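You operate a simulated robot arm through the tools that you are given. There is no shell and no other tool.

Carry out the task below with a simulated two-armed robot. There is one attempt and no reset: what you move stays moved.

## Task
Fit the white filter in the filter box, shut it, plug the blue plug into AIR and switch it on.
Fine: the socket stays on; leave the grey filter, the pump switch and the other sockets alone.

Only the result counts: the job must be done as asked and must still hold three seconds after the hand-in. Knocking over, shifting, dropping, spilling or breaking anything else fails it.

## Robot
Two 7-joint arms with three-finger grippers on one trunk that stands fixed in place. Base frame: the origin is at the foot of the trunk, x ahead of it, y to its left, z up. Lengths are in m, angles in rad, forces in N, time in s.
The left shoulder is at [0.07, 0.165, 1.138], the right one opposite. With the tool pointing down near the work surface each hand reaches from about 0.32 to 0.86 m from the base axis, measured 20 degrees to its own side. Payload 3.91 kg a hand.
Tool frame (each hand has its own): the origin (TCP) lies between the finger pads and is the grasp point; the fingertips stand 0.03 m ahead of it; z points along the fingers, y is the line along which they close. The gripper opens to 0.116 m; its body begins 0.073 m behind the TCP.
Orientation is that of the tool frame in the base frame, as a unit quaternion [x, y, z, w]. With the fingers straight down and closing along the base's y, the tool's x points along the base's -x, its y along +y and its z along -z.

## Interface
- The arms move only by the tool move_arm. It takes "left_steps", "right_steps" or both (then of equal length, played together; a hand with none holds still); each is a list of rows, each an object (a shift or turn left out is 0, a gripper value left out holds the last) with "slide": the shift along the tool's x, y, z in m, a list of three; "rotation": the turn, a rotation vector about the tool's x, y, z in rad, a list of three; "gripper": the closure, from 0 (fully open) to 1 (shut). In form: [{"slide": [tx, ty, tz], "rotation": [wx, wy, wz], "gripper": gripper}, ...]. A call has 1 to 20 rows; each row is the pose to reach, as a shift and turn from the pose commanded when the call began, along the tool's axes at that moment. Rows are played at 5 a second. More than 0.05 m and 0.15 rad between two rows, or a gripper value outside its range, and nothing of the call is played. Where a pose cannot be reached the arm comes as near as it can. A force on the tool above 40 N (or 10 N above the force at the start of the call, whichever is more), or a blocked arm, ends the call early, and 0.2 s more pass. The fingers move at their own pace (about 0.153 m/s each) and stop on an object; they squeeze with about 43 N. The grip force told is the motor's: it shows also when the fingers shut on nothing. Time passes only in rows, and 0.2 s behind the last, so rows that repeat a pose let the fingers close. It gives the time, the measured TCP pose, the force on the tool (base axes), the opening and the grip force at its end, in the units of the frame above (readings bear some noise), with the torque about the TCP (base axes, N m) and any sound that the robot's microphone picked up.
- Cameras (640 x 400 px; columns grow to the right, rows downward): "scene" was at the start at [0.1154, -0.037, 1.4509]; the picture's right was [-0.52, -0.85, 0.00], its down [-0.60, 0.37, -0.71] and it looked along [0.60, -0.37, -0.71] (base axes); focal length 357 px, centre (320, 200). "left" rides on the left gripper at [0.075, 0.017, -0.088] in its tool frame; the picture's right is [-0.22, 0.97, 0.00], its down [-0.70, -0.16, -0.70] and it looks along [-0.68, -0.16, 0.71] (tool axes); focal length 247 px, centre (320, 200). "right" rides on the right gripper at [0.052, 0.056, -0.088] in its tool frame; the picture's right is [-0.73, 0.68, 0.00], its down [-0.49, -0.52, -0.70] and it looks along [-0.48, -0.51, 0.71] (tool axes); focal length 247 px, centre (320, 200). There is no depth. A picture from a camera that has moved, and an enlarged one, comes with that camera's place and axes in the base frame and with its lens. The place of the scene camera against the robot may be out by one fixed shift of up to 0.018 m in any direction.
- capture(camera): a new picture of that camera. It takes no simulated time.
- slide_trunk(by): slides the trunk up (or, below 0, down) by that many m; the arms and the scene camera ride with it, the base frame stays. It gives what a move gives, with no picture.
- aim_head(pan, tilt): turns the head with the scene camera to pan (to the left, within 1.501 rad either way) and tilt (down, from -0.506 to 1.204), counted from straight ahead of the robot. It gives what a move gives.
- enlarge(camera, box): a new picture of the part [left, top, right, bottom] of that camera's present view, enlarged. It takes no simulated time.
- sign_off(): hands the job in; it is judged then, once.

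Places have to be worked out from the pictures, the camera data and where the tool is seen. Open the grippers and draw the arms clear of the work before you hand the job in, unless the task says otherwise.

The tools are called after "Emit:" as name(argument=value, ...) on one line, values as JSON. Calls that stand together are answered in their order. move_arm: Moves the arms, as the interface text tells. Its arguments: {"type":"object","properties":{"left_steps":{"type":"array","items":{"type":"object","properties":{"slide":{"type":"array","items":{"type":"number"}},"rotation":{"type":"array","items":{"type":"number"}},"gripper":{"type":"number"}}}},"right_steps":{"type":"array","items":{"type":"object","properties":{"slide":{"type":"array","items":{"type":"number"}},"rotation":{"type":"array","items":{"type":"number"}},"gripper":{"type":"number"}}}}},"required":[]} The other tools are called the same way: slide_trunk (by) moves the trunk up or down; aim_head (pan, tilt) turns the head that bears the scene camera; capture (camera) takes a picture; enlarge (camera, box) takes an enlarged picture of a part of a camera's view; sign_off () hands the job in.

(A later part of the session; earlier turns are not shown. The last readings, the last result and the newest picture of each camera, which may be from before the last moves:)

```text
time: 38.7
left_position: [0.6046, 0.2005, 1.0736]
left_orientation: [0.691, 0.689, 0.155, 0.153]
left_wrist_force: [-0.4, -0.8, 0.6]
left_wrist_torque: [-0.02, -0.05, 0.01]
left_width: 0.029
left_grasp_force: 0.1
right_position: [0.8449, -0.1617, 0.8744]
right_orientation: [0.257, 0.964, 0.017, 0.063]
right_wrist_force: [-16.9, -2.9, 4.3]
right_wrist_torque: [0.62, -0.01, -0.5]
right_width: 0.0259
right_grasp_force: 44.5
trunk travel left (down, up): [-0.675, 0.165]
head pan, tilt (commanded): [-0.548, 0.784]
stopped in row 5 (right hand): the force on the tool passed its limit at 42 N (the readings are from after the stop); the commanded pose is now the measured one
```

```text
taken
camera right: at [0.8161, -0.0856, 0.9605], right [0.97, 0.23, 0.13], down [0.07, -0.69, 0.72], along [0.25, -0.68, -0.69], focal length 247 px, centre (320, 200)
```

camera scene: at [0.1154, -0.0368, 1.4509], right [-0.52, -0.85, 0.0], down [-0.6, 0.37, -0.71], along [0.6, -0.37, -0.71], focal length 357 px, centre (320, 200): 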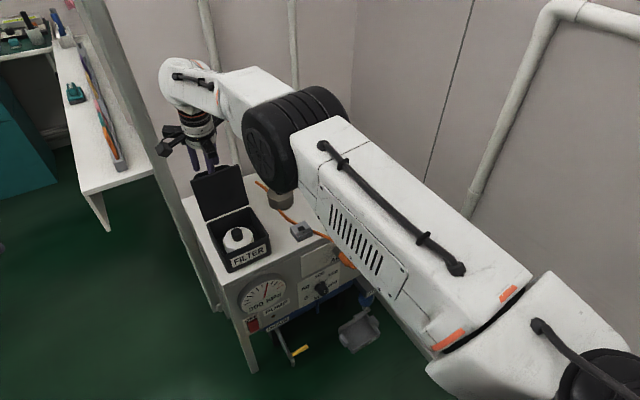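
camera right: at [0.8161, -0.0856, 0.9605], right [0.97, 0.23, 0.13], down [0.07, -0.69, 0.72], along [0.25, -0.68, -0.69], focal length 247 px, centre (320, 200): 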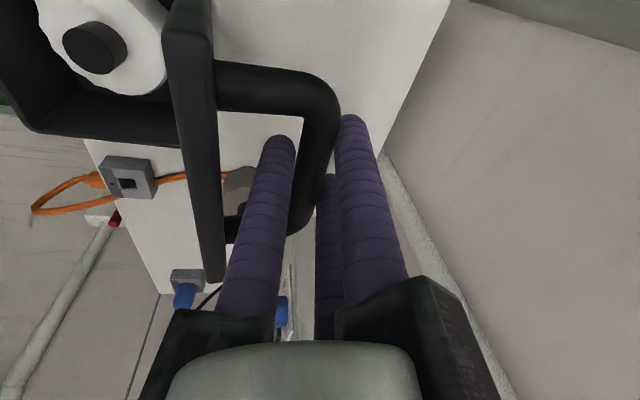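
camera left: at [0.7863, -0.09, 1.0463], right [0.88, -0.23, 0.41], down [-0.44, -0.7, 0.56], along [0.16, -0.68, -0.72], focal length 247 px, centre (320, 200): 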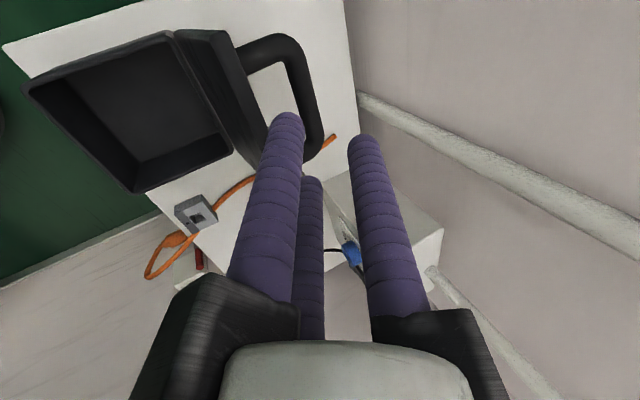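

The bar is gripped (26 mm). Fitting all data gives the hinge near (0.7706, 0.7814) and the lid ≈106° open. I'll swing it back along the arc, reducing the tilt gradually, to about 80°.

Emit:
move_arm(right_steps=[{"slide": [0.0037, -0.0022, -0.0042], "gripper": 1.0}, {"slide": [0.0074, -0.0043, -0.0084], "gripper": 1.0}, {"slide": [0.0134, -0.0078, -0.0142], "rotation": [0.0113, 0.0197, 0], "gripper": 1.0}, {"slide": [0.0201, -0.0115, -0.0193], "rotation": [0.0218, 0.0378, 0], "gripper": 1.0}, {"slide": [0.0271, -0.0156, -0.0237], "rotation": [0.0323, 0.0559, 0], "gripper": 1.0}, {"slide": [0.0342, -0.0198, -0.0273], "rotation": [0.0436, 0.0756, 0], "gripper": 1.0}])

Emit:
capture(camera="right")

Emit:
enlarge(camera="scene", box=[160, 110, 300, 260])

```text
time: 40.1
left_position: [0.6078, 0.2001, 1.0724]
left_orientation: [0.691, 0.689, 0.155, 0.151]
left_wrist_force: [-0.2, -0.5, -0.5]
left_wrist_torque: [0.03, -0.01, 0.01]
left_width: 0.0287
left_grasp_force: 0.1
right_position: [0.8053, -0.1612, 0.8944]
right_orientation: [0.257, 0.966, 0.005, 0.022]
right_wrist_force: [4.5, -4.9, 6.3]
right_wrist_torque: [0.66, -0.31, -0.92]
right_width: 0.0261
right_grasp_force: 45.1
trunk travel left (down, up): [-0.675, 0.165]
head pan, tilt (commanded): [-0.548, 0.784]
```

```text
taken
camera right: at [0.7847, -0.0856, 0.9834], right [0.97, 0.23, 0.04], down [0.13, -0.7, 0.71], along [0.19, -0.68, -0.71], focal length 247 px, centre (320, 200)
```

right: 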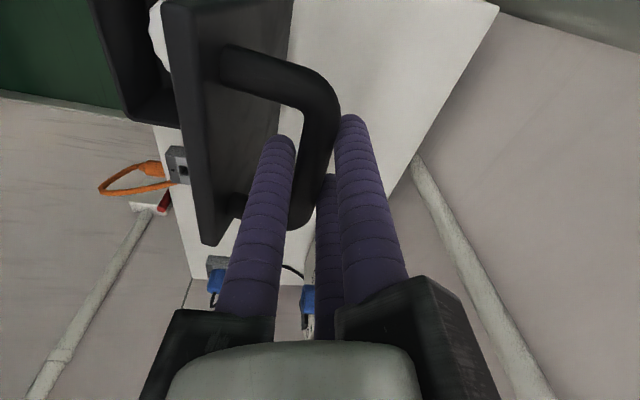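

```text
2.67 times, centred on (230, 185) of scene
camera zoom: at [0.1154, -0.0376, 1.451], right [-0.52, -0.85, 0.0], down [-0.6, 0.37, -0.71], along [0.6, -0.37, -0.71], focal length 952 px, centre (560, 240)
```

zoom: 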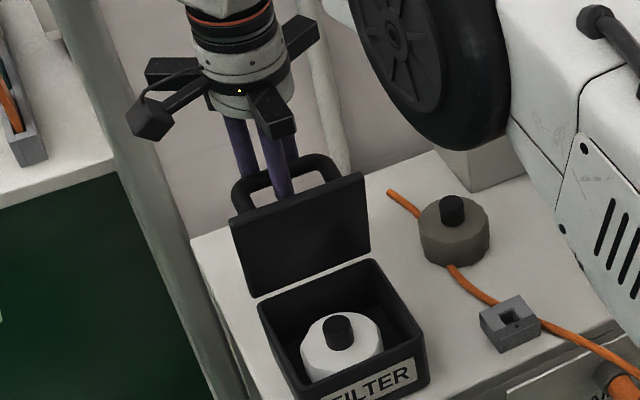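

Closing works smoothly. Continuing along the arc from 80° down to about 40° with the hand becoming vertical.

Emit:
move_arm(right_steps=[{"slide": [0.0077, -0.0045, -0.0022], "rotation": [0.0113, 0.0197, 0], "gripper": 1.0}, {"slide": [0.0156, -0.009, -0.0035], "rotation": [0.0218, 0.0378, 0], "gripper": 1.0}, {"slide": [0.0238, -0.0137, -0.0041], "rotation": [0.0218, 0.0378, 0], "gripper": 1.0}, {"slide": [0.0319, -0.0184, -0.0039], "rotation": [0.0218, 0.0378, 0], "gripper": 1.0}, {"slide": [0.0401, -0.0231, -0.0029], "rotation": [0.0218, 0.0378, 0], "gripper": 1.0}, {"slide": [0.048, -0.0277, -0.0011], "rotation": [0.0218, 0.0378, 0], "gripper": 1.0}, {"slide": [0.0558, -0.0322, 0.0015], "rotation": [0.0218, 0.0378, 0], "gripper": 1.0}, {"slide": [0.0634, -0.0366, 0.0049], "rotation": [0.0218, 0.0378, 0], "gripper": 1.0}])

Emit:
capture(camera="right")

Emit:
enlarge(camera="scene", box=[160, 110, 300, 260])

```text
time: 41.9
left_position: [0.609, 0.1995, 1.0714]
left_orientation: [0.691, 0.689, 0.155, 0.152]
left_wrist_force: [0.2, 0.3, 0.5]
left_wrist_torque: [0.0, 0.01, 0.0]
left_width: 0.0292
left_grasp_force: 0.1
right_position: [0.7305, -0.1614, 0.8853]
right_orientation: [0.256, 0.967, -0.001, -0.002]
right_wrist_force: [1.4, 0.2, 0.5]
right_wrist_torque: [0.76, -0.24, -0.92]
right_width: 0.026
right_grasp_force: 44.9
trunk travel left (down, up): [-0.675, 0.165]
head pan, tilt (commanded): [-0.548, 0.784]
```

```text
taken
camera right: at [0.7141, -0.0853, 0.9753], right [0.97, 0.23, 0.0], down [0.16, -0.7, 0.7], along [0.16, -0.68, -0.71], focal length 247 px, centre (320, 200)
```

right: 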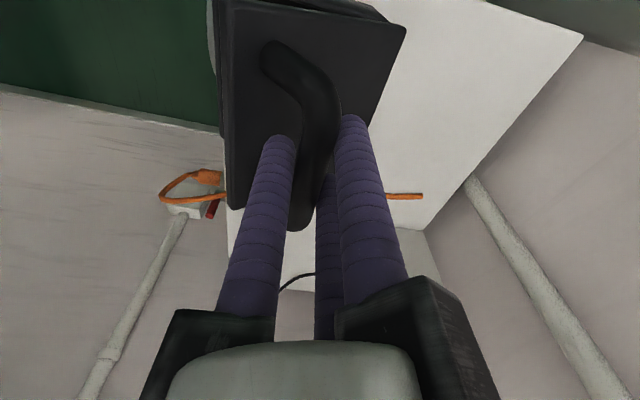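

```text
2.67 times, centred on (230, 185) of scene
camera zoom: at [0.1155, -0.0368, 1.4509], right [-0.52, -0.85, 0.0], down [-0.6, 0.37, -0.71], along [0.6, -0.37, -0.71], focal length 952 px, centre (560, 240)
```

zoom: 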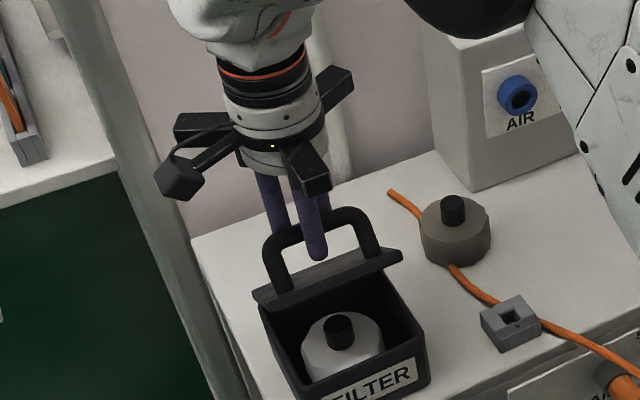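

Very controlled. Continuing to fully closed, with a small press at the end.

Emit:
move_arm(right_steps=[{"slide": [0.0072, -0.0042, 0.0045], "gripper": 1.0}, {"slide": [0.0139, -0.0081, 0.0097], "gripper": 1.0}, {"slide": [0.0204, -0.0118, 0.0156], "gripper": 1.0}, {"slide": [0.0262, -0.0152, 0.0221], "gripper": 1.0}, {"slide": [0.0316, -0.0183, 0.0291], "gripper": 1.0}, {"slide": [0.0365, -0.0211, 0.0367], "gripper": 1.0}, {"slide": [0.0407, -0.0235, 0.0447], "gripper": 1.0}, {"slide": [0.0443, -0.0256, 0.0531], "gripper": 1.0}, {"slide": [0.0443, -0.0256, 0.0561], "gripper": 1.0}])

Emit:
enlarge(camera="scene", box=[160, 130, 300, 280])

```text
time: 43.9
left_position: [0.6069, 0.2012, 1.0725]
left_orientation: [0.691, 0.689, 0.155, 0.152]
left_wrist_force: [0.4, 1.0, -0.2]
left_wrist_torque: [-0.03, 0.0, 0.02]
left_width: 0.0289
left_grasp_force: 0.1
right_position: [0.6781, -0.1617, 0.8309]
right_orientation: [0.257, 0.967, -0.001, -0.001]
right_wrist_force: [-11.3, 2.4, 7.3]
right_wrist_torque: [-0.09, -0.08, -0.28]
right_width: 0.0259
right_grasp_force: 44.5
trunk travel left (down, up): [-0.675, 0.165]
head pan, tilt (commanded): [-0.548, 0.784]
```

```text
2.67 times, centred on (230, 205) of scene
camera zoom: at [0.1129, -0.0363, 1.4512], right [-0.52, -0.85, 0.0], down [-0.6, 0.37, -0.71], along [0.61, -0.37, -0.7], focal length 952 px, centre (560, 187)
```

zoom: 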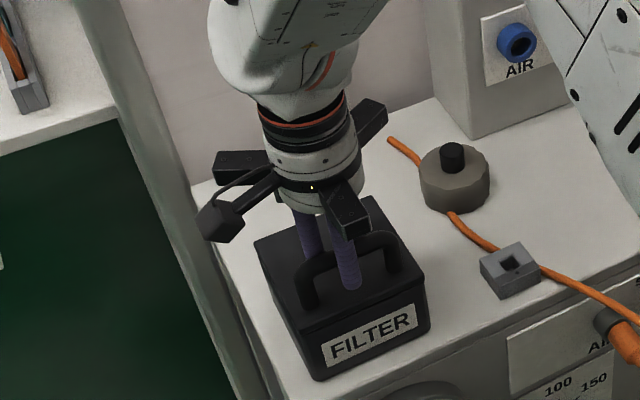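

The lid looks shut. I press down slightly more to make sure, then release the bar and lift off.

Emit:
move_arm(right_steps=[{"slide": [0, 0, 0.003], "gripper": 1.0}, {"slide": [0, 0, 0.005], "gripper": 1.0}, {"slide": [0, 0, 0.005], "gripper": 1.0}])

```text
time: 44.7
left_position: [0.6029, 0.2014, 1.0759]
left_orientation: [0.691, 0.689, 0.156, 0.153]
left_wrist_force: [-0.1, 0.3, 0.6]
left_wrist_torque: [0.02, -0.02, -0.02]
left_width: 0.0291
left_grasp_force: 0.1
right_position: [0.6772, -0.1604, 0.8297]
right_orientation: [0.258, 0.966, 0.001, 0.004]
right_wrist_force: [-19.0, 1.9, 35.1]
right_wrist_torque: [0.27, 0.24, -0.23]
right_width: 0.0257
right_grasp_force: 44.9
trunk travel left (down, up): [-0.675, 0.165]
head pan, tilt (commanded): [-0.548, 0.784]
```

Pressing at 35 N barely moves it, so the lid is seated. Now I relieve, open and lift away.

Emit:
move_arm(right_steps=[{"slide": [0, 0, -0.002], "gripper": 1.0}, {"slide": [0, 0, -0.003], "gripper": 0.7}, {"slide": [0, 0, -0.003], "gripper": 0.4}, {"slide": [0, 0, -0.003], "gripper": 0.35}, {"slide": [0, 0, -0.04], "gripper": 0.35}, {"slide": [0, 0, -0.08], "gripper": 0.35}, {"slide": [0, 0, -0.12], "gripper": 0.35}])

Emit:
enlarge(camera="scene", box=[195, 195, 285, 275])

Emit:
capture(camera="right")

```text
time: 46.3
left_position: [0.6082, 0.2, 1.073]
left_orientation: [0.691, 0.69, 0.154, 0.151]
left_wrist_force: [0.3, -0.3, 0.3]
left_wrist_torque: [-0.03, 0.02, -0.02]
left_width: 0.0291
left_grasp_force: 0.1
right_position: [0.6732, -0.1615, 0.9453]
right_orientation: [0.256, 0.967, -0.001, -0.001]
right_wrist_force: [-1.1, -0.6, 0.2]
right_wrist_torque: [0.03, 0.0, -0.01]
right_width: 0.0755
right_grasp_force: 0.1
trunk travel left (down, up): [-0.675, 0.165]
head pan, tilt (commanded): [-0.548, 0.784]
```

```text
5.00 times, centred on (240, 235) of scene
camera zoom: at [0.1146, -0.0369, 1.4509], right [-0.52, -0.85, 0.0], down [-0.6, 0.37, -0.71], along [0.61, -0.37, -0.71], focal length 1785 px, centre (720, 25)
```

zoom: 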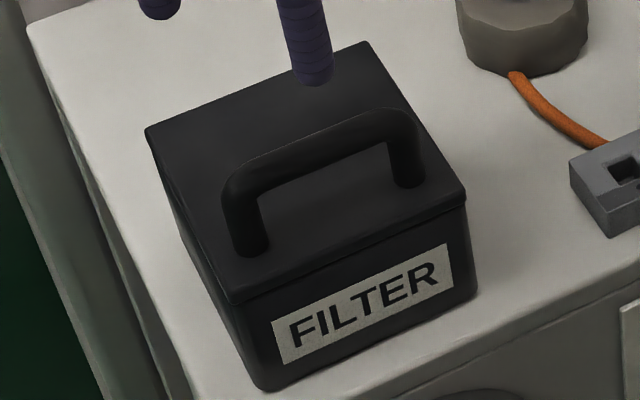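

```text
taken
camera right: at [0.6575, -0.0855, 1.0349], right [0.97, 0.23, 0.0], down [0.16, -0.69, 0.7], along [0.16, -0.68, -0.71], focal length 247 px, centre (320, 200)
```

right: 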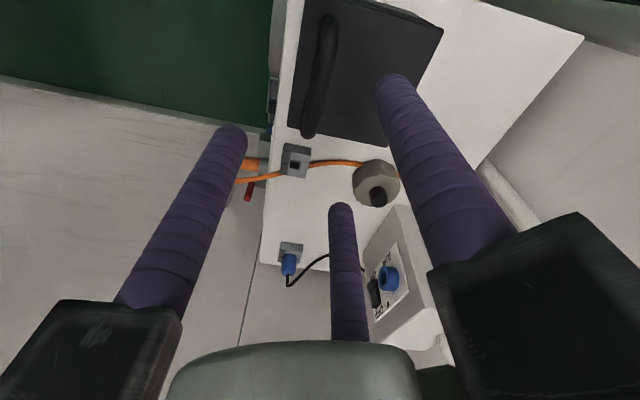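

The lid is shut exactly as at the start, filter inside. Now for the plug: I move the right hand to a viewpoint near it at (0.64, −0.50, 0.90) with the yaw turned back.

Emit:
move_arm(right_steps=[{"slide": [-0.0156, -0.0344, 0.0], "rotation": [0, 0, -0.058], "gripper": 0.35}, {"slide": [-0.0312, -0.0688, 0.0], "rotation": [0, 0, -0.116], "gripper": 0.35}, {"slide": [-0.0468, -0.1032, 0.005], "rotation": [0, 0, -0.175], "gripper": 0.35}, {"slide": [-0.0624, -0.1376, 0.01], "rotation": [0, 0, -0.233], "gripper": 0.35}, {"slide": [-0.0781, -0.1721, 0.015], "rotation": [0, 0, -0.291], "gripper": 0.35}, {"slide": [-0.0937, -0.2065, 0.02], "rotation": [0, 0, -0.349], "gripper": 0.35}, {"slide": [-0.1093, -0.2409, 0.03], "rotation": [0, 0, -0.407], "gripper": 0.35}, {"slide": [-0.1249, -0.2753, 0.04], "rotation": [0, 0, -0.465], "gripper": 0.35}, {"slide": [-0.1405, -0.3097, 0.0453], "rotation": [0, 0, -0.5236], "gripper": 0.35}, {"slide": [-0.1405, -0.3097, 0.0453], "rotation": [0, 0, -0.5236], "gripper": 0.35}])

Emit:
capture(camera="right")

Emit:
capture(camera="scene")

```text
time: 48.5
left_position: [0.609, 0.2016, 1.0715]
left_orientation: [0.692, 0.689, 0.154, 0.151]
left_wrist_force: [0.4, -0.1, -0.1]
left_wrist_torque: [-0.04, -0.03, 0.01]
left_width: 0.0293
left_grasp_force: 0.2
right_position: [0.6494, -0.501, 0.9028]
right_orientation: [-0.002, 1.0, -0.002, 0.0]
right_wrist_force: [0.2, 0.1, 0.1]
right_wrist_torque: [-0.03, -0.01, 0.03]
right_width: 0.0754
right_grasp_force: 0.0
trunk travel left (down, up): [-0.675, 0.165]
head pan, tilt (commanded): [-0.548, 0.784]
```

```text
taken
camera right: at [0.598, -0.4428, 0.9916], right [0.73, 0.68, 0.0], down [0.49, -0.52, 0.7], along [0.48, -0.51, -0.71], focal length 247 px, centre (320, 200)
```

right: 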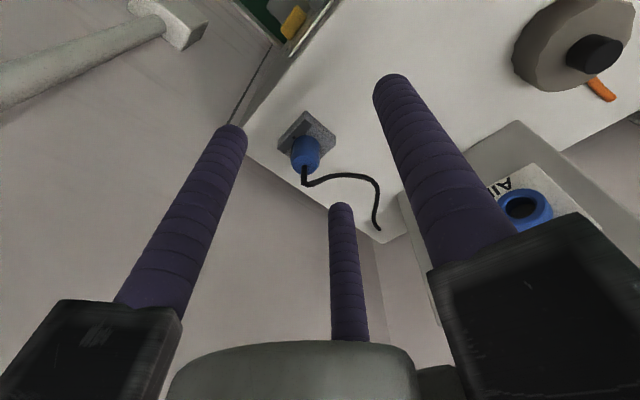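

```text
taken
camera scene: at [0.1154, -0.0359, 1.451], right [-0.52, -0.85, 0.0], down [-0.6, 0.37, -0.71], along [0.6, -0.37, -0.71], focal length 357 px, centre (320, 200)
```

scene: 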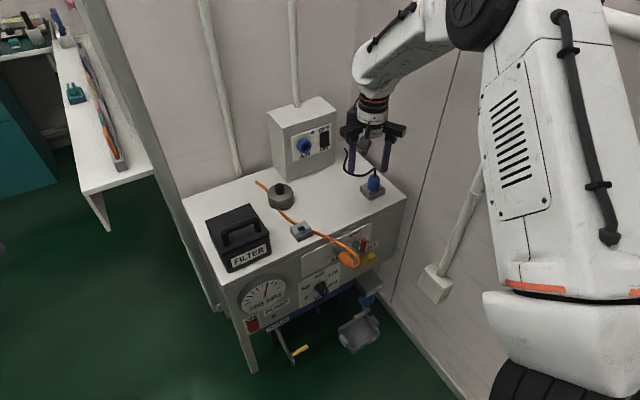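

The plug, its holder and the socket are in view. I'll zoom on them for dimensions and any keying marks.

Emit:
enlarge(camera="right", box=[260, 90, 400, 240])

Emit:
enlarge(camera="scene", box=[350, 160, 400, 210])

Emit:
enlarge(camera="scene", box=[290, 120, 335, 165])

```text
2.67 times, centred on (330, 165) of right
camera zoom: at [0.598, -0.4428, 0.9916], right [0.73, 0.68, 0.0], down [0.49, -0.52, 0.7], along [0.48, -0.51, -0.71], focal length 659 px, centre (293, 293)
```

zoom: 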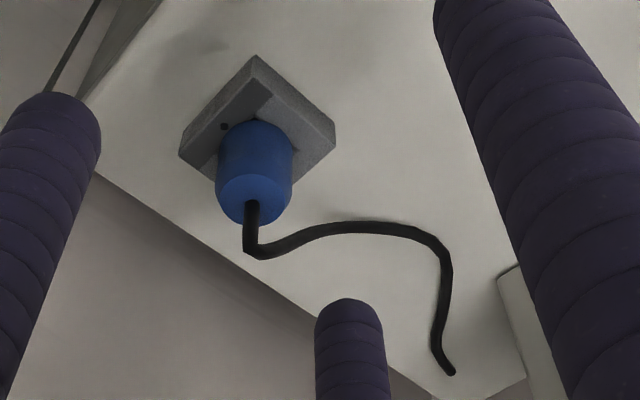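

```text
8.00 times, centred on (375, 185) of scene
camera zoom: at [0.1154, -0.0359, 1.451], right [-0.52, -0.85, 0.0], down [-0.6, 0.37, -0.71], along [0.6, -0.37, -0.71], focal length 2856 px, centre (-120, 320)
```

zoom: 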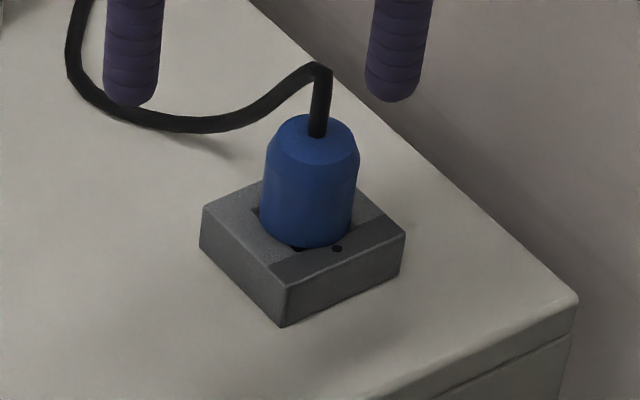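

```text
8.89 times, centred on (312, 142) of scene
camera zoom: at [0.1154, -0.0359, 1.451], right [-0.52, -0.85, 0.0], down [-0.6, 0.37, -0.71], along [0.6, -0.37, -0.71], focal length 3173 px, centre (387, 711)
```

zoom: 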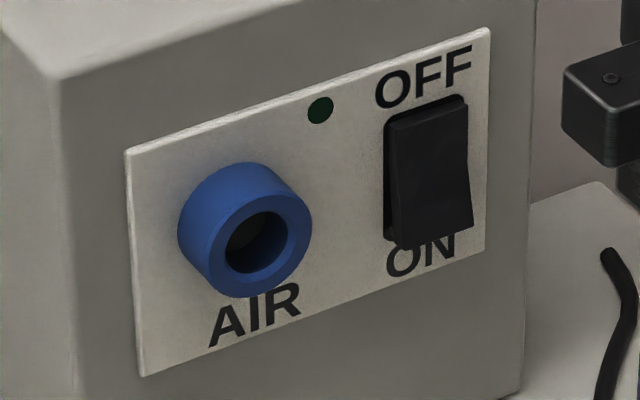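

Plug top is at (0.700, −0.577, 0.760), body ≈36 mm thick, holder top z≈0.719. Its distance is at the edge of the tool-down reach, so I'll raise the hand a little and then lower the trunk by 0.12 m.

Emit:
move_arm(right_steps=[{"slide": [0, 0, -0.04], "gripper": 0.35}, {"slide": [0, 0, -0.08], "gripper": 0.35}, {"slide": [0, 0, -0.09], "gripper": 0.35}])

Emit:
slide_trunk(by=-0.12)

Emit:
capture(camera="scene")

Emit:
capture(camera="right")

```text
time: 49.3
left_position: [0.6084, 0.1993, 1.0726]
left_orientation: [0.692, 0.689, 0.155, 0.151]
left_wrist_force: [0.1, 0.3, 1.0]
left_wrist_torque: [0.0, 0.01, -0.01]
left_width: 0.0291
left_grasp_force: 0.1
right_position: [0.6493, -0.5027, 0.9926]
right_orientation: [-0.001, 1.0, -0.002, -0.001]
right_wrist_force: [-0.9, 0.1, 0.4]
right_wrist_torque: [0.03, 0.02, 0.01]
right_width: 0.075
right_grasp_force: 0.0
trunk travel left (down, up): [-0.675, 0.165]
head pan, tilt (commanded): [-0.548, 0.784]
```

```text
time: 50.8
left_position: [0.6081, 0.2, 0.951]
left_orientation: [0.692, 0.689, 0.155, 0.151]
left_wrist_force: [-0.2, -0.3, 1.0]
left_wrist_torque: [0.0, -0.03, -0.02]
left_width: 0.0287
left_grasp_force: 0.0
right_position: [0.6489, -0.5007, 0.8735]
right_orientation: [-0.002, 1.0, -0.001, 0.0]
right_wrist_force: [-0.6, -0.1, 0.4]
right_wrist_torque: [-0.01, 0.0, -0.03]
right_width: 0.0754
right_grasp_force: 0.2
trunk travel left (down, up): [-0.555, 0.285]
head pan, tilt (commanded): [-0.548, 0.784]
```

```text
taken
camera scene: at [0.1152, -0.037, 1.331], right [-0.52, -0.85, 0.0], down [-0.6, 0.37, -0.71], along [0.6, -0.37, -0.71], focal length 357 px, centre (320, 200)
```

scene: 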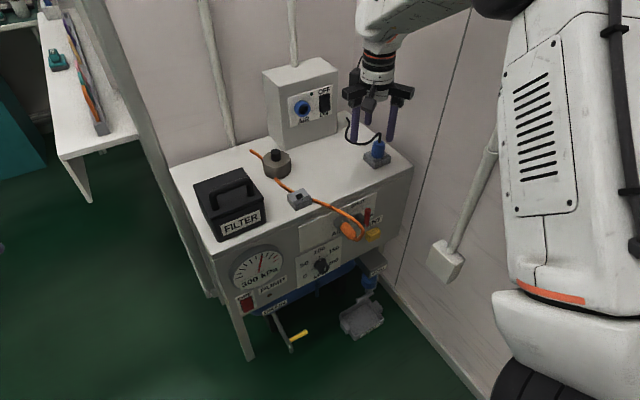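

```text
taken
camera right: at [0.597, -0.4434, 0.9626], right [0.73, 0.68, 0.0], down [0.49, -0.52, 0.7], along [0.48, -0.51, -0.71], focal length 247 px, centre (320, 200)
```

right: 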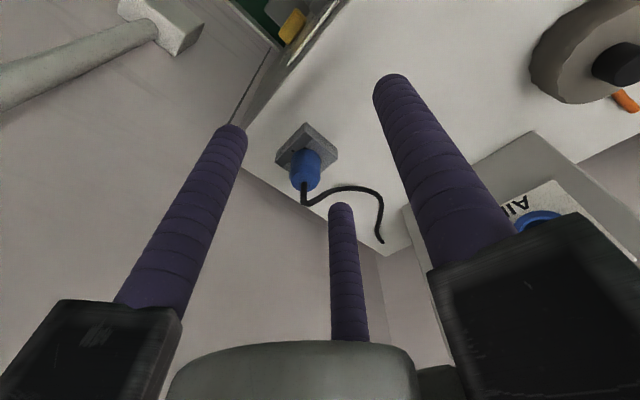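

Hovering the right hand over the plug at (0.7004, −0.5772, 0.83); the cable leaves toward +x/+y, between two of the fingers.

Emit:
move_arm(right_steps=[{"slide": [-0.0172, -0.0255, 0.008], "gripper": 0.35}, {"slide": [-0.0343, -0.051, 0.02], "gripper": 0.35}, {"slide": [-0.0515, -0.0765, 0.035], "gripper": 0.35}, {"slide": [-0.0515, -0.0765, 0.0435], "gripper": 0.35}, {"slide": [-0.0515, -0.0765, 0.0435], "gripper": 0.35}])

Emit:
capture(camera="right")

Emit:
enlarge(camera="scene", box=[320, 80, 440, 200])

```text
time: 52.0
left_position: [0.6089, 0.2003, 0.9517]
left_orientation: [0.692, 0.689, 0.155, 0.152]
left_wrist_force: [-0.4, 0.1, -1.0]
left_wrist_torque: [-0.02, 0.03, -0.01]
left_width: 0.0289
left_grasp_force: 0.1
right_position: [0.7007, -0.5787, 0.8281]
right_orientation: [-0.001, 1.0, 0.0, -0.001]
right_wrist_force: [0.7, -0.1, 0.3]
right_wrist_torque: [-0.05, -0.02, 0.03]
right_width: 0.0755
right_grasp_force: 0.1
trunk travel left (down, up): [-0.555, 0.285]
head pan, tilt (commanded): [-0.548, 0.784]
```

```text
taken
camera right: at [0.6494, -0.5217, 0.9185], right [0.73, 0.68, 0.0], down [0.49, -0.52, 0.7], along [0.48, -0.51, -0.71], focal length 247 px, centre (320, 200)
```

right: 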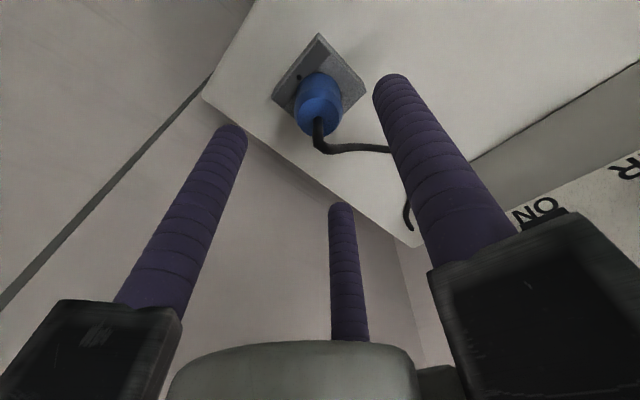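

```text
3.33 times, centred on (380, 140) of scene
camera zoom: at [0.1157, -0.0372, 1.3309], right [-0.52, -0.85, 0.0], down [-0.6, 0.37, -0.71], along [0.6, -0.37, -0.71], focal length 1190 px, centre (120, 400)
```

zoom: 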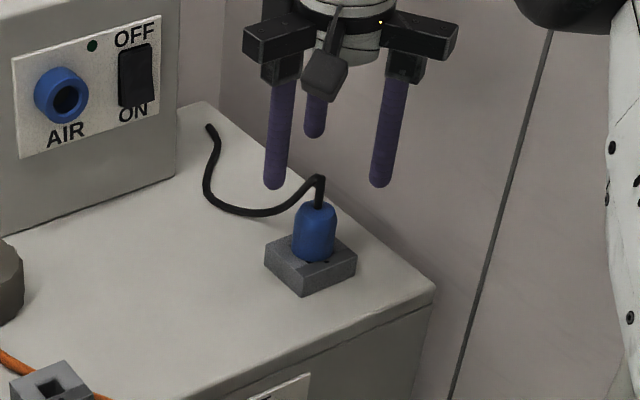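

Hover reached. Zooming to align precisely.

Emit:
enlarge(camera="right", box=[250, 20, 400, 160])

```text
2.86 times, centred on (325, 90) of right
camera zoom: at [0.6494, -0.5217, 0.9185], right [0.73, 0.68, 0.0], down [0.49, -0.52, 0.7], along [0.48, -0.51, -0.71], focal length 706 px, centre (306, 514)
```

zoom: 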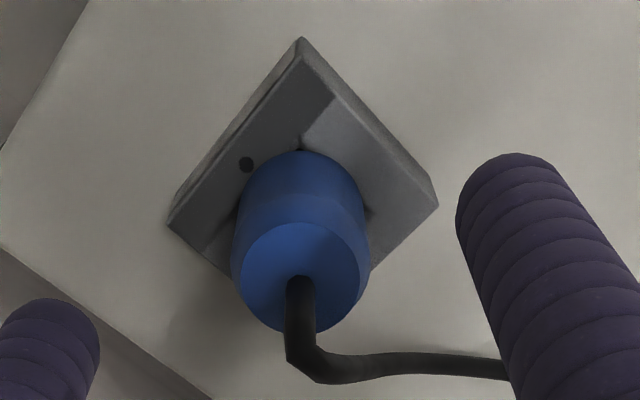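

Plug axis is at (0.701, −0.578), matching the TCP. Descending to z≈0.752 around the plug body.

Emit:
move_arm(right_steps=[{"slide": [0, 0.0005, 0.025], "gripper": 0.35}, {"slide": [0, 0.0005, 0.05], "gripper": 0.35}, {"slide": [0, 0.0005, 0.068], "gripper": 0.35}, {"slide": [0, 0.0005, 0.076], "gripper": 0.35}, {"slide": [0, 0.0005, 0.076], "gripper": 0.35}])

Emit:
capture(camera="right")

Emit:
enlarge(camera="scene", box=[320, 80, 440, 200])

```text
time: 53.2
left_position: [0.608, 0.2001, 0.952]
left_orientation: [0.691, 0.689, 0.155, 0.152]
left_wrist_force: [0.2, 0.3, 1.1]
left_wrist_torque: [0.02, 0.02, -0.01]
left_width: 0.029
left_grasp_force: 0.0
right_position: [0.7001, -0.5754, 0.7515]
right_orientation: [-0.002, 1.0, 0.0, 0.0]
right_wrist_force: [0.1, 0.7, -1.0]
right_wrist_torque: [-0.01, -0.01, -0.01]
right_width: 0.0752
right_grasp_force: 0.1
trunk travel left (down, up): [-0.555, 0.285]
head pan, tilt (commanded): [-0.548, 0.784]
```

```text
taken
camera right: at [0.6493, -0.5184, 0.8414], right [0.73, 0.68, 0.0], down [0.49, -0.52, 0.7], along [0.48, -0.51, -0.71], focal length 247 px, centre (320, 200)
```

right: 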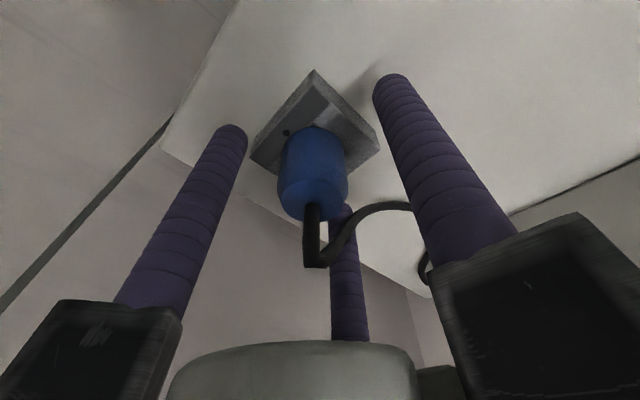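

```text
3.33 times, centred on (380, 140) of scene
camera zoom: at [0.1153, -0.0369, 1.3309], right [-0.52, -0.85, 0.0], down [-0.6, 0.37, -0.71], along [0.6, -0.37, -0.71], focal length 1190 px, centre (120, 400)
```

zoom: 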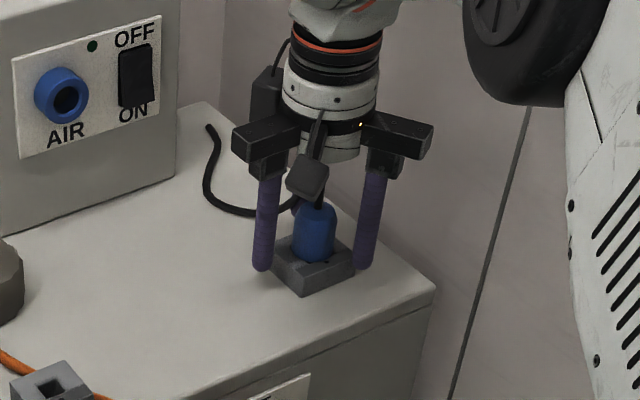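

Fingers surround the plug without contact. I check the centring before closing.

Emit:
enlarge(camera="right", box=[220, 60, 440, 290])

```text
1.74 times, centred on (330, 175) of right
camera zoom: at [0.6493, -0.5184, 0.8414], right [0.73, 0.68, 0.0], down [0.49, -0.52, 0.7], along [0.48, -0.51, -0.71], focal length 430 px, centre (303, 244)
```

zoom: 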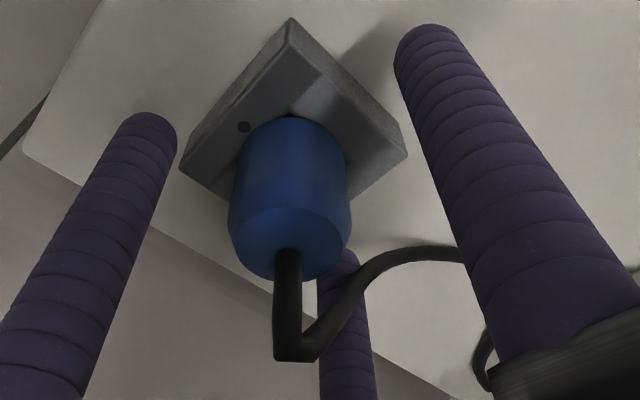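

Plug is ~3.5 mm to the −y side of the TCP; I correct this and close the fingers.

Emit:
move_arm(right_steps=[{"slide": [0, -0.0035, 0], "gripper": 0.35}, {"slide": [0, -0.0035, 0], "gripper": 0.5}, {"slide": [0, -0.0035, 0], "gripper": 0.65}, {"slide": [0, -0.0035, 0], "gripper": 0.8}, {"slide": [0, -0.0035, 0], "gripper": 1.0}, {"slide": [0, -0.0035, 0], "gripper": 1.0}])

Emit:
capture(camera="right")

```text
time: 54.6
left_position: [0.6092, 0.2003, 0.952]
left_orientation: [0.691, 0.69, 0.155, 0.151]
left_wrist_force: [0.1, -0.2, -0.4]
left_wrist_torque: [0.0, -0.01, 0.02]
left_width: 0.0291
left_grasp_force: 0.1
right_position: [0.7002, -0.5792, 0.7518]
right_orientation: [-0.001, 1.0, -0.001, -0.001]
right_wrist_force: [-0.6, 0.5, -1.1]
right_wrist_torque: [0.01, 0.02, 0.0]
right_width: 0.0323
right_grasp_force: 43.5
trunk travel left (down, up): [-0.555, 0.285]
head pan, tilt (commanded): [-0.548, 0.784]
```

```text
taken
camera right: at [0.6496, -0.5225, 0.8418], right [0.73, 0.68, 0.0], down [0.49, -0.52, 0.7], along [0.48, -0.51, -0.71], focal length 247 px, centre (320, 200)
```

right: 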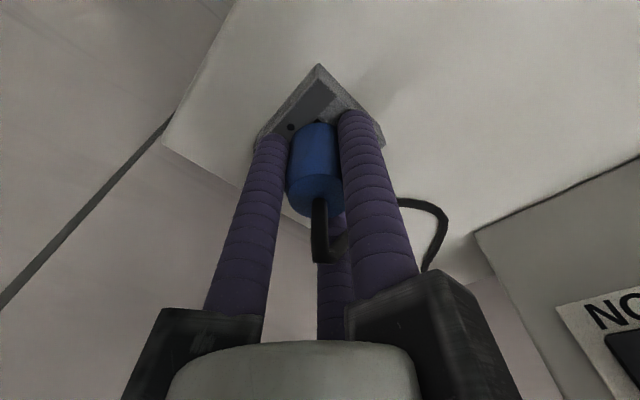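

The plug is gripped (32 mm) with no side load. Pulling it straight up out of the holder.

Emit:
move_arm(right_steps=[{"slide": [0, 0, -0.01], "gripper": 1.0}, {"slide": [0, 0, -0.02], "gripper": 1.0}, {"slide": [0, 0, -0.035], "gripper": 1.0}, {"slide": [0, 0, -0.06], "gripper": 1.0}, {"slide": [0, 0, -0.09], "gripper": 1.0}])

Emit:
capture(camera="right")

Emit:
enlarge(camera="scene", box=[320, 60, 440, 180])

```text
time: 55.8
left_position: [0.6085, 0.2005, 0.9527]
left_orientation: [0.692, 0.689, 0.155, 0.151]
left_wrist_force: [-0.4, 0.2, -0.3]
left_wrist_torque: [0.0, 0.0, 0.02]
left_width: 0.0292
left_grasp_force: 0.0
right_position: [0.6985, -0.5799, 0.8419]
right_orientation: [-0.003, 1.0, 0.0, -0.001]
right_wrist_force: [0.6, 0.2, -1.3]
right_wrist_torque: [-0.02, 0.01, 0.0]
right_width: 0.0322
right_grasp_force: 43.3
trunk travel left (down, up): [-0.555, 0.285]
head pan, tilt (commanded): [-0.548, 0.784]
```

```text
taken
camera right: at [0.6467, -0.5224, 0.9314], right [0.73, 0.68, 0.0], down [0.49, -0.52, 0.7], along [0.48, -0.51, -0.71], focal length 247 px, centre (320, 200)
```

right: 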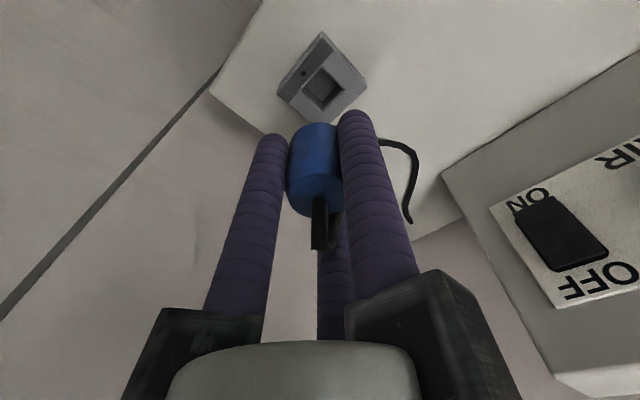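

```text
3.33 times, centred on (380, 120) of scene
camera zoom: at [0.1149, -0.0366, 1.331], right [-0.52, -0.85, 0.0], down [-0.6, 0.37, -0.71], along [0.6, -0.37, -0.71], focal length 1190 px, centre (120, 467)
```

zoom: 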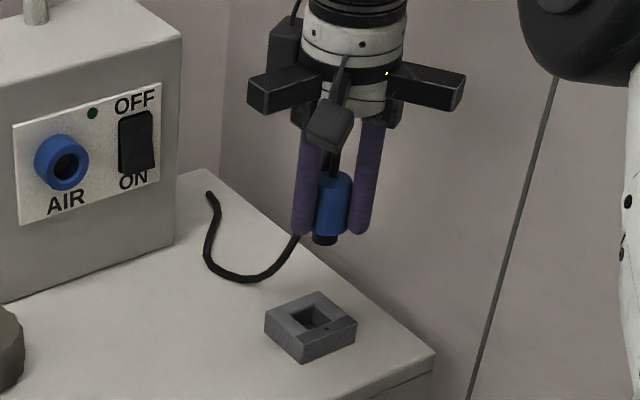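

The plug is out; its nose is a short dark cylinder. I'll now tip the hand forward about base y in steps (nose toward +x), first half to 45°, and look.

Emit:
move_arm(right_steps=[{"slide": [0.003, 0.013, -0.003], "rotation": [0, -0.131, 0], "gripper": 1.0}, {"slide": [0.006, 0.026, -0.006], "rotation": [0, -0.262, 0], "gripper": 1.0}, {"slide": [0.009, 0.04, -0.009], "rotation": [0, -0.393, 0], "gripper": 1.0}, {"slide": [0.012, 0.053, -0.012], "rotation": [0, -0.524, 0], "gripper": 1.0}, {"slide": [0.015, 0.066, -0.015], "rotation": [0, -0.654, 0], "gripper": 1.0}, {"slide": [0.018, 0.08, -0.018], "rotation": [0, -0.785, 0], "gripper": 1.0}])

Emit:
capture(camera="scene")

Emit:
capture(camera="right")

```text
time: 57.2
left_position: [0.6079, 0.2003, 0.9524]
left_orientation: [0.691, 0.69, 0.155, 0.151]
left_wrist_force: [0.1, 0.4, -0.3]
left_wrist_torque: [0.02, -0.01, 0.0]
left_width: 0.0292
left_grasp_force: 0.2
right_position: [0.6832, -0.5003, 0.8619]
right_orientation: [-0.002, 0.924, 0.0, 0.383]
right_wrist_force: [-0.1, 0.4, -0.4]
right_wrist_torque: [-0.02, 0.01, -0.01]
right_width: 0.032
right_grasp_force: 42.3
trunk travel left (down, up): [-0.555, 0.285]
head pan, tilt (commanded): [-0.548, 0.784]
```

```text
taken
camera scene: at [0.1147, -0.0374, 1.331], right [-0.52, -0.85, 0.0], down [-0.6, 0.37, -0.71], along [0.61, -0.37, -0.71], focal length 357 px, centre (320, 200)
```

scene: 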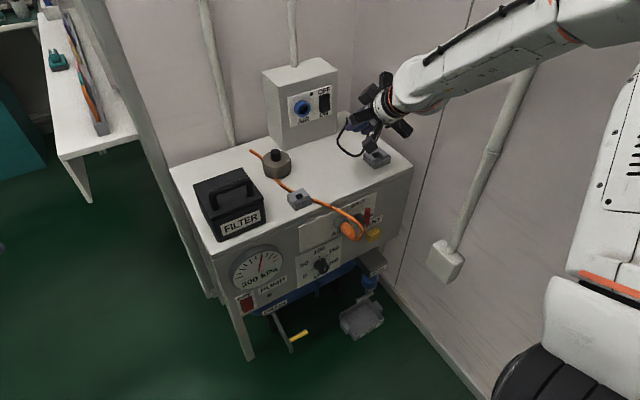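

```text
taken
camera right: at [0.5837, -0.4424, 0.8887], right [0.51, 0.68, 0.52], down [-0.15, -0.52, 0.84], along [0.84, -0.51, -0.17], focal length 247 px, centre (320, 200)
```

right: 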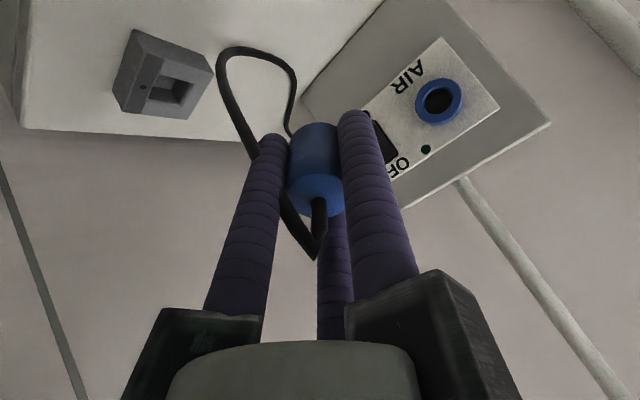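

Tilting works with no problems; the cable follows. I zoom on the socket from here for a more precise fix.

Emit:
enlarge(camera="right", box=[350, 30, 510, 190])

Emit:
enlarge(camera="scene", box=[270, 70, 350, 150])

```text
2.50 times, centred on (430, 110) of right
camera zoom: at [0.5837, -0.4424, 0.8887], right [0.51, 0.68, 0.52], down [-0.15, -0.52, 0.84], along [0.84, -0.51, -0.17], focal length 617 px, centre (45, 425)
```

zoom: 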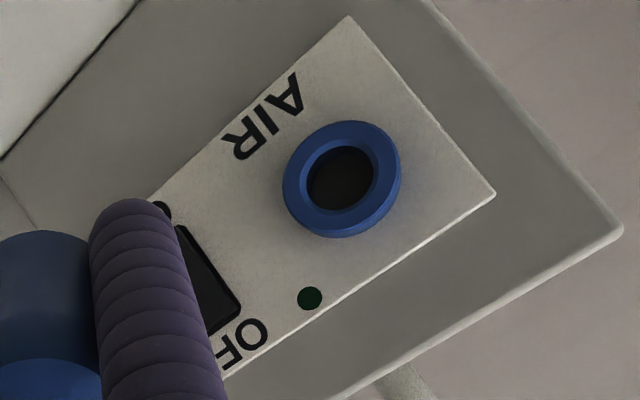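

```text
5.00 times, centred on (310, 110) of scene
camera zoom: at [0.1147, -0.0374, 1.331], right [-0.52, -0.85, 0.0], down [-0.6, 0.37, -0.71], along [0.61, -0.37, -0.71], focal length 1785 px, centre (370, 650)
```

zoom: 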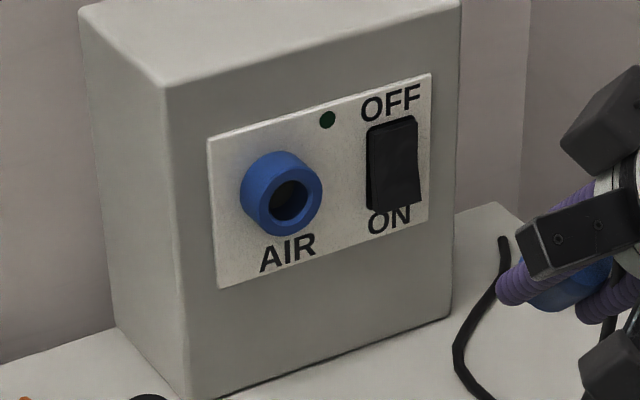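

Two views agree on the ring's front centre: (0.850, −0.437, 0.829). I complete the tilt to horizontal while moving to a pre-insertion point at TCP (0.72, −0.437, 0.829).

Emit:
move_arm(right_steps=[{"slide": [-0.0005, 0.0106, 0.0082], "rotation": [0, -0.131, 0], "gripper": 1.0}, {"slide": [-0.0009, 0.0212, 0.0164], "rotation": [0, -0.262, 0], "gripper": 1.0}, {"slide": [-0.0014, 0.0318, 0.0247], "rotation": [0, -0.393, 0], "gripper": 1.0}, {"slide": [-0.0019, 0.0424, 0.0329], "rotation": [0, -0.524, 0], "gripper": 1.0}, {"slide": [-0.0023, 0.053, 0.0411], "rotation": [0, -0.654, 0], "gripper": 1.0}, {"slide": [-0.0028, 0.0636, 0.0493], "rotation": [0, -0.7854, 0], "gripper": 1.0}, {"slide": [-0.0028, 0.0636, 0.0493], "rotation": [0, -0.7854, 0], "gripper": 1.0}])

Emit:
capture(camera="scene")

Emit:
capture(camera="right")

Emit:
enlarge(camera="scene", box=[270, 70, 400, 200])

```text
time: 58.8
left_position: [0.6086, 0.1998, 0.9524]
left_orientation: [0.691, 0.689, 0.155, 0.151]
left_wrist_force: [0.0, 0.3, 0.2]
left_wrist_torque: [-0.02, -0.04, 0.01]
left_width: 0.0289
left_grasp_force: 0.1
right_position: [0.7178, -0.4347, 0.8303]
right_orientation: [-0.002, 0.707, 0.001, 0.707]
right_wrist_force: [0.7, 0.6, -0.7]
right_wrist_torque: [0.0, -0.02, 0.0]
right_width: 0.0322
right_grasp_force: 42.7
trunk travel left (down, up): [-0.555, 0.285]
head pan, tilt (commanded): [-0.548, 0.784]
```

```text
taken
camera scene: at [0.1147, -0.037, 1.331], right [-0.52, -0.85, 0.0], down [-0.6, 0.37, -0.71], along [0.6, -0.37, -0.71], focal length 357 px, centre (320, 200)
```

scene: 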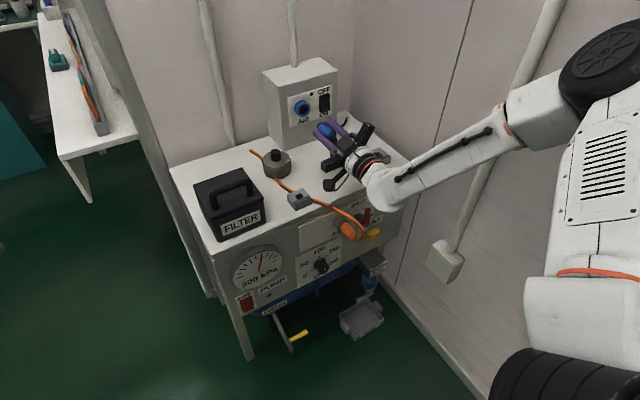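

```text
taken
camera right: at [0.6303, -0.3782, 0.7791], right [0.0, 0.68, 0.73], down [-0.7, -0.52, 0.49], along [0.72, -0.51, 0.48], focal length 247 px, centre (320, 200)
```

right: 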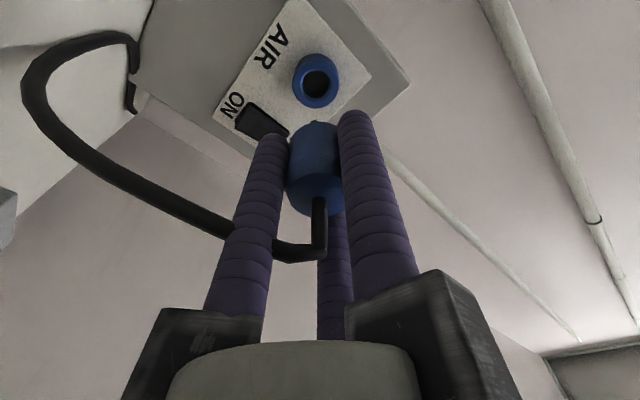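

```text
3.08 times, centred on (335, 135) of scene
camera zoom: at [0.1147, -0.037, 1.331], right [-0.52, -0.85, 0.0], down [-0.6, 0.37, -0.71], along [0.6, -0.37, -0.71], focal length 1098 px, centre (274, 400)
```

zoom: 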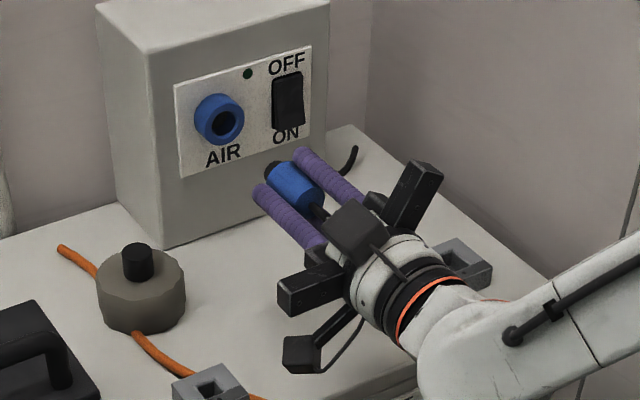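

Tool is horizontal with the plug aimed at the socket. I zoom the right camera to measure the remaining lateral offset.

Emit:
enlarge(camera="right", box=[250, 30, 400, 180])

Emit:
enlarge(camera="scene", box=[285, 85, 345, 145])

```text
2.67 times, centred on (325, 105) of right
camera zoom: at [0.6303, -0.3782, 0.7791], right [0.0, 0.68, 0.73], down [-0.7, -0.52, 0.49], along [0.72, -0.51, 0.48], focal length 659 px, centre (307, 453)
```

zoom: 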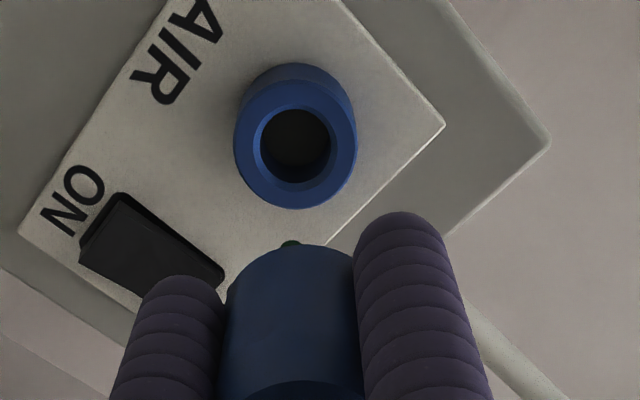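

```text
6.67 times, centred on (315, 115) of scene
camera zoom: at [0.1147, -0.037, 1.331], right [-0.52, -0.85, 0.0], down [-0.6, 0.37, -0.71], along [0.6, -0.37, -0.71], focal length 2380 px, centre (353, 767)
```

zoom: 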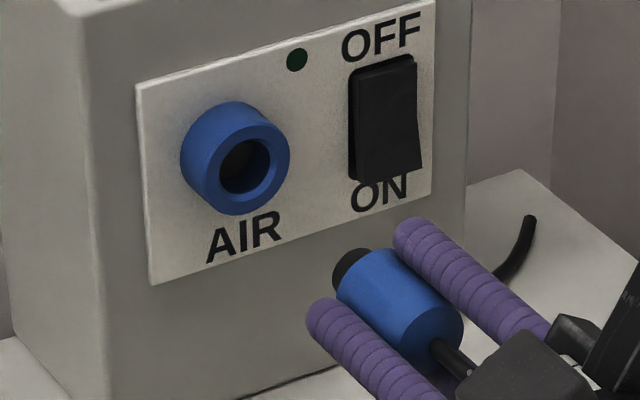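

Both measurements put the socket centre at (y, z) ≈ (−0.437, 0.829); the tool axis is about 2.5 mm left and 1.5 mm high. I correct this and advance until the nose is just short of the ring.

Emit:
move_arm(right_steps=[{"slide": [0.0015, -0.0025, 0.02], "gripper": 1.0}, {"slide": [0.0015, -0.0025, 0.045], "gripper": 1.0}, {"slide": [0.0015, -0.0025, 0.065], "gripper": 1.0}, {"slide": [0.0015, -0.0025, 0.072], "gripper": 1.0}, {"slide": [0.0015, -0.0025, 0.072], "gripper": 1.0}])

Emit:
enlarge(camera="right", box=[240, 20, 400, 180])

Emit:
enlarge(camera="scene", box=[280, 80, 340, 140])

```text
time: 60.0
left_position: [0.6083, 0.1998, 0.9512]
left_orientation: [0.691, 0.689, 0.154, 0.152]
left_wrist_force: [-0.2, -0.2, -0.5]
left_wrist_torque: [0.01, 0.03, -0.01]
left_width: 0.029
left_grasp_force: 0.0
right_position: [0.7902, -0.4389, 0.8271]
right_orientation: [0.0, 0.707, 0.0, 0.708]
right_wrist_force: [0.4, -0.3, -0.4]
right_wrist_torque: [0.01, 0.02, -0.06]
right_width: 0.0321
right_grasp_force: 42.7
trunk travel left (down, up): [-0.555, 0.285]
head pan, tilt (commanded): [-0.548, 0.784]
```

```text
2.50 times, centred on (320, 100) of right
camera zoom: at [0.7027, -0.382, 0.7769], right [0.0, 0.68, 0.73], down [-0.7, -0.52, 0.49], along [0.72, -0.51, 0.48], focal length 617 px, centre (320, 450)
```

zoom: 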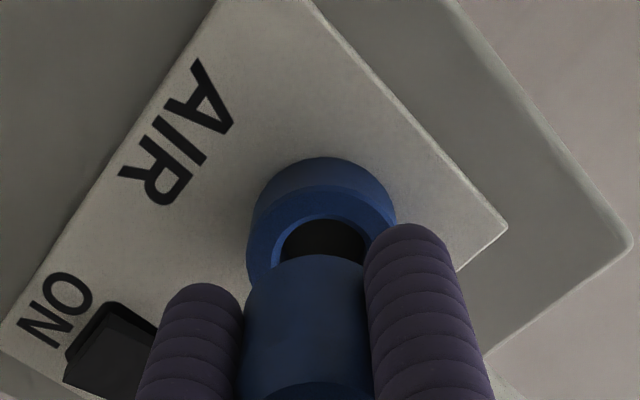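

```text
6.67 times, centred on (310, 110) of scene
camera zoom: at [0.1155, -0.0371, 1.3309], right [-0.52, -0.85, 0.0], down [-0.6, 0.37, -0.71], along [0.6, -0.37, -0.71], focal length 2380 px, centre (387, 800)
```

zoom: 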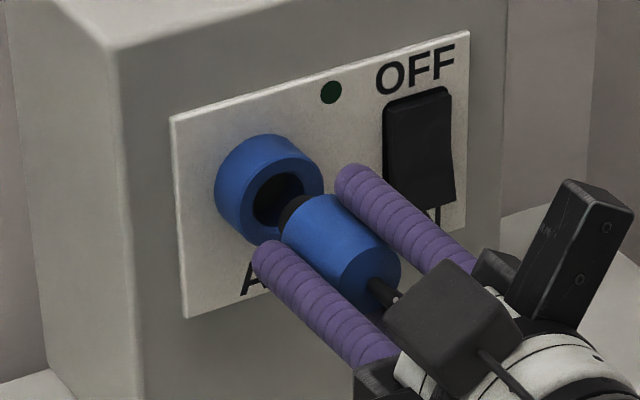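

Scene and hand views together show the nose ≈1.5–2 mm too far toward −y and otherwise aligned. I shift +2 mm in y and begin inserting slowly while watching the force.

Emit:
move_arm(right_steps=[{"slide": [0, 0.002, 0.0], "gripper": 1.0}, {"slide": [0, 0.002, 0.005], "gripper": 1.0}, {"slide": [0, 0.002, 0.01], "gripper": 1.0}, {"slide": [0, 0.002, 0.014], "gripper": 1.0}, {"slide": [0, 0.002, 0.017], "gripper": 1.0}])

Emit:
enlarge(camera="right", box=[240, 20, 400, 180])

Emit:
enlarge(camera="scene", box=[280, 80, 340, 140])

```text
time: 61.2
left_position: [0.6099, 0.1998, 0.9512]
left_orientation: [0.691, 0.69, 0.155, 0.151]
left_wrist_force: [0.6, 0.4, 0.3]
left_wrist_torque: [-0.02, -0.02, -0.02]
left_width: 0.0292
left_grasp_force: 0.0
right_position: [0.809, -0.4368, 0.8267]
right_orientation: [-0.002, 0.708, 0.001, 0.706]
right_wrist_force: [0.4, 1.0, -0.4]
right_wrist_torque: [0.01, 0.01, 0.0]
right_width: 0.0322
right_grasp_force: 42.2
trunk travel left (down, up): [-0.555, 0.285]
head pan, tilt (commanded): [-0.548, 0.784]
```

```text
2.50 times, centred on (320, 100) of right
camera zoom: at [0.7212, -0.3796, 0.7764], right [0.0, 0.68, 0.73], down [-0.7, -0.52, 0.49], along [0.72, -0.51, 0.48], focal length 617 px, centre (320, 450)
```

zoom: 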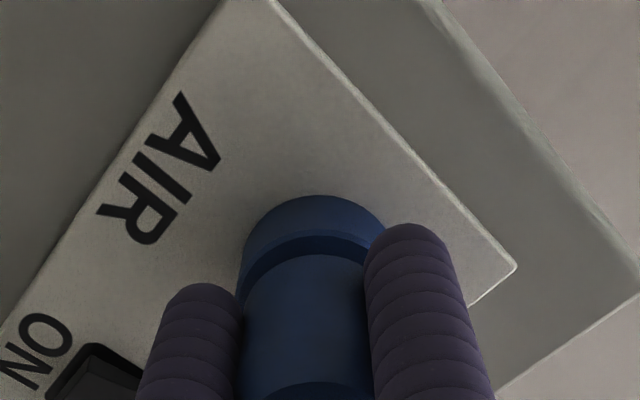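

```text
6.67 times, centred on (310, 110) of scene
camera zoom: at [0.1159, -0.0369, 1.3309], right [-0.52, -0.85, 0.0], down [-0.6, 0.37, -0.71], along [0.6, -0.37, -0.71], focal length 2380 px, centre (387, 800)
```

zoom: 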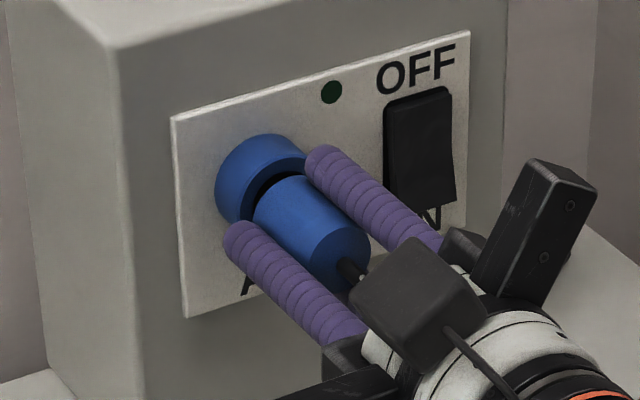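

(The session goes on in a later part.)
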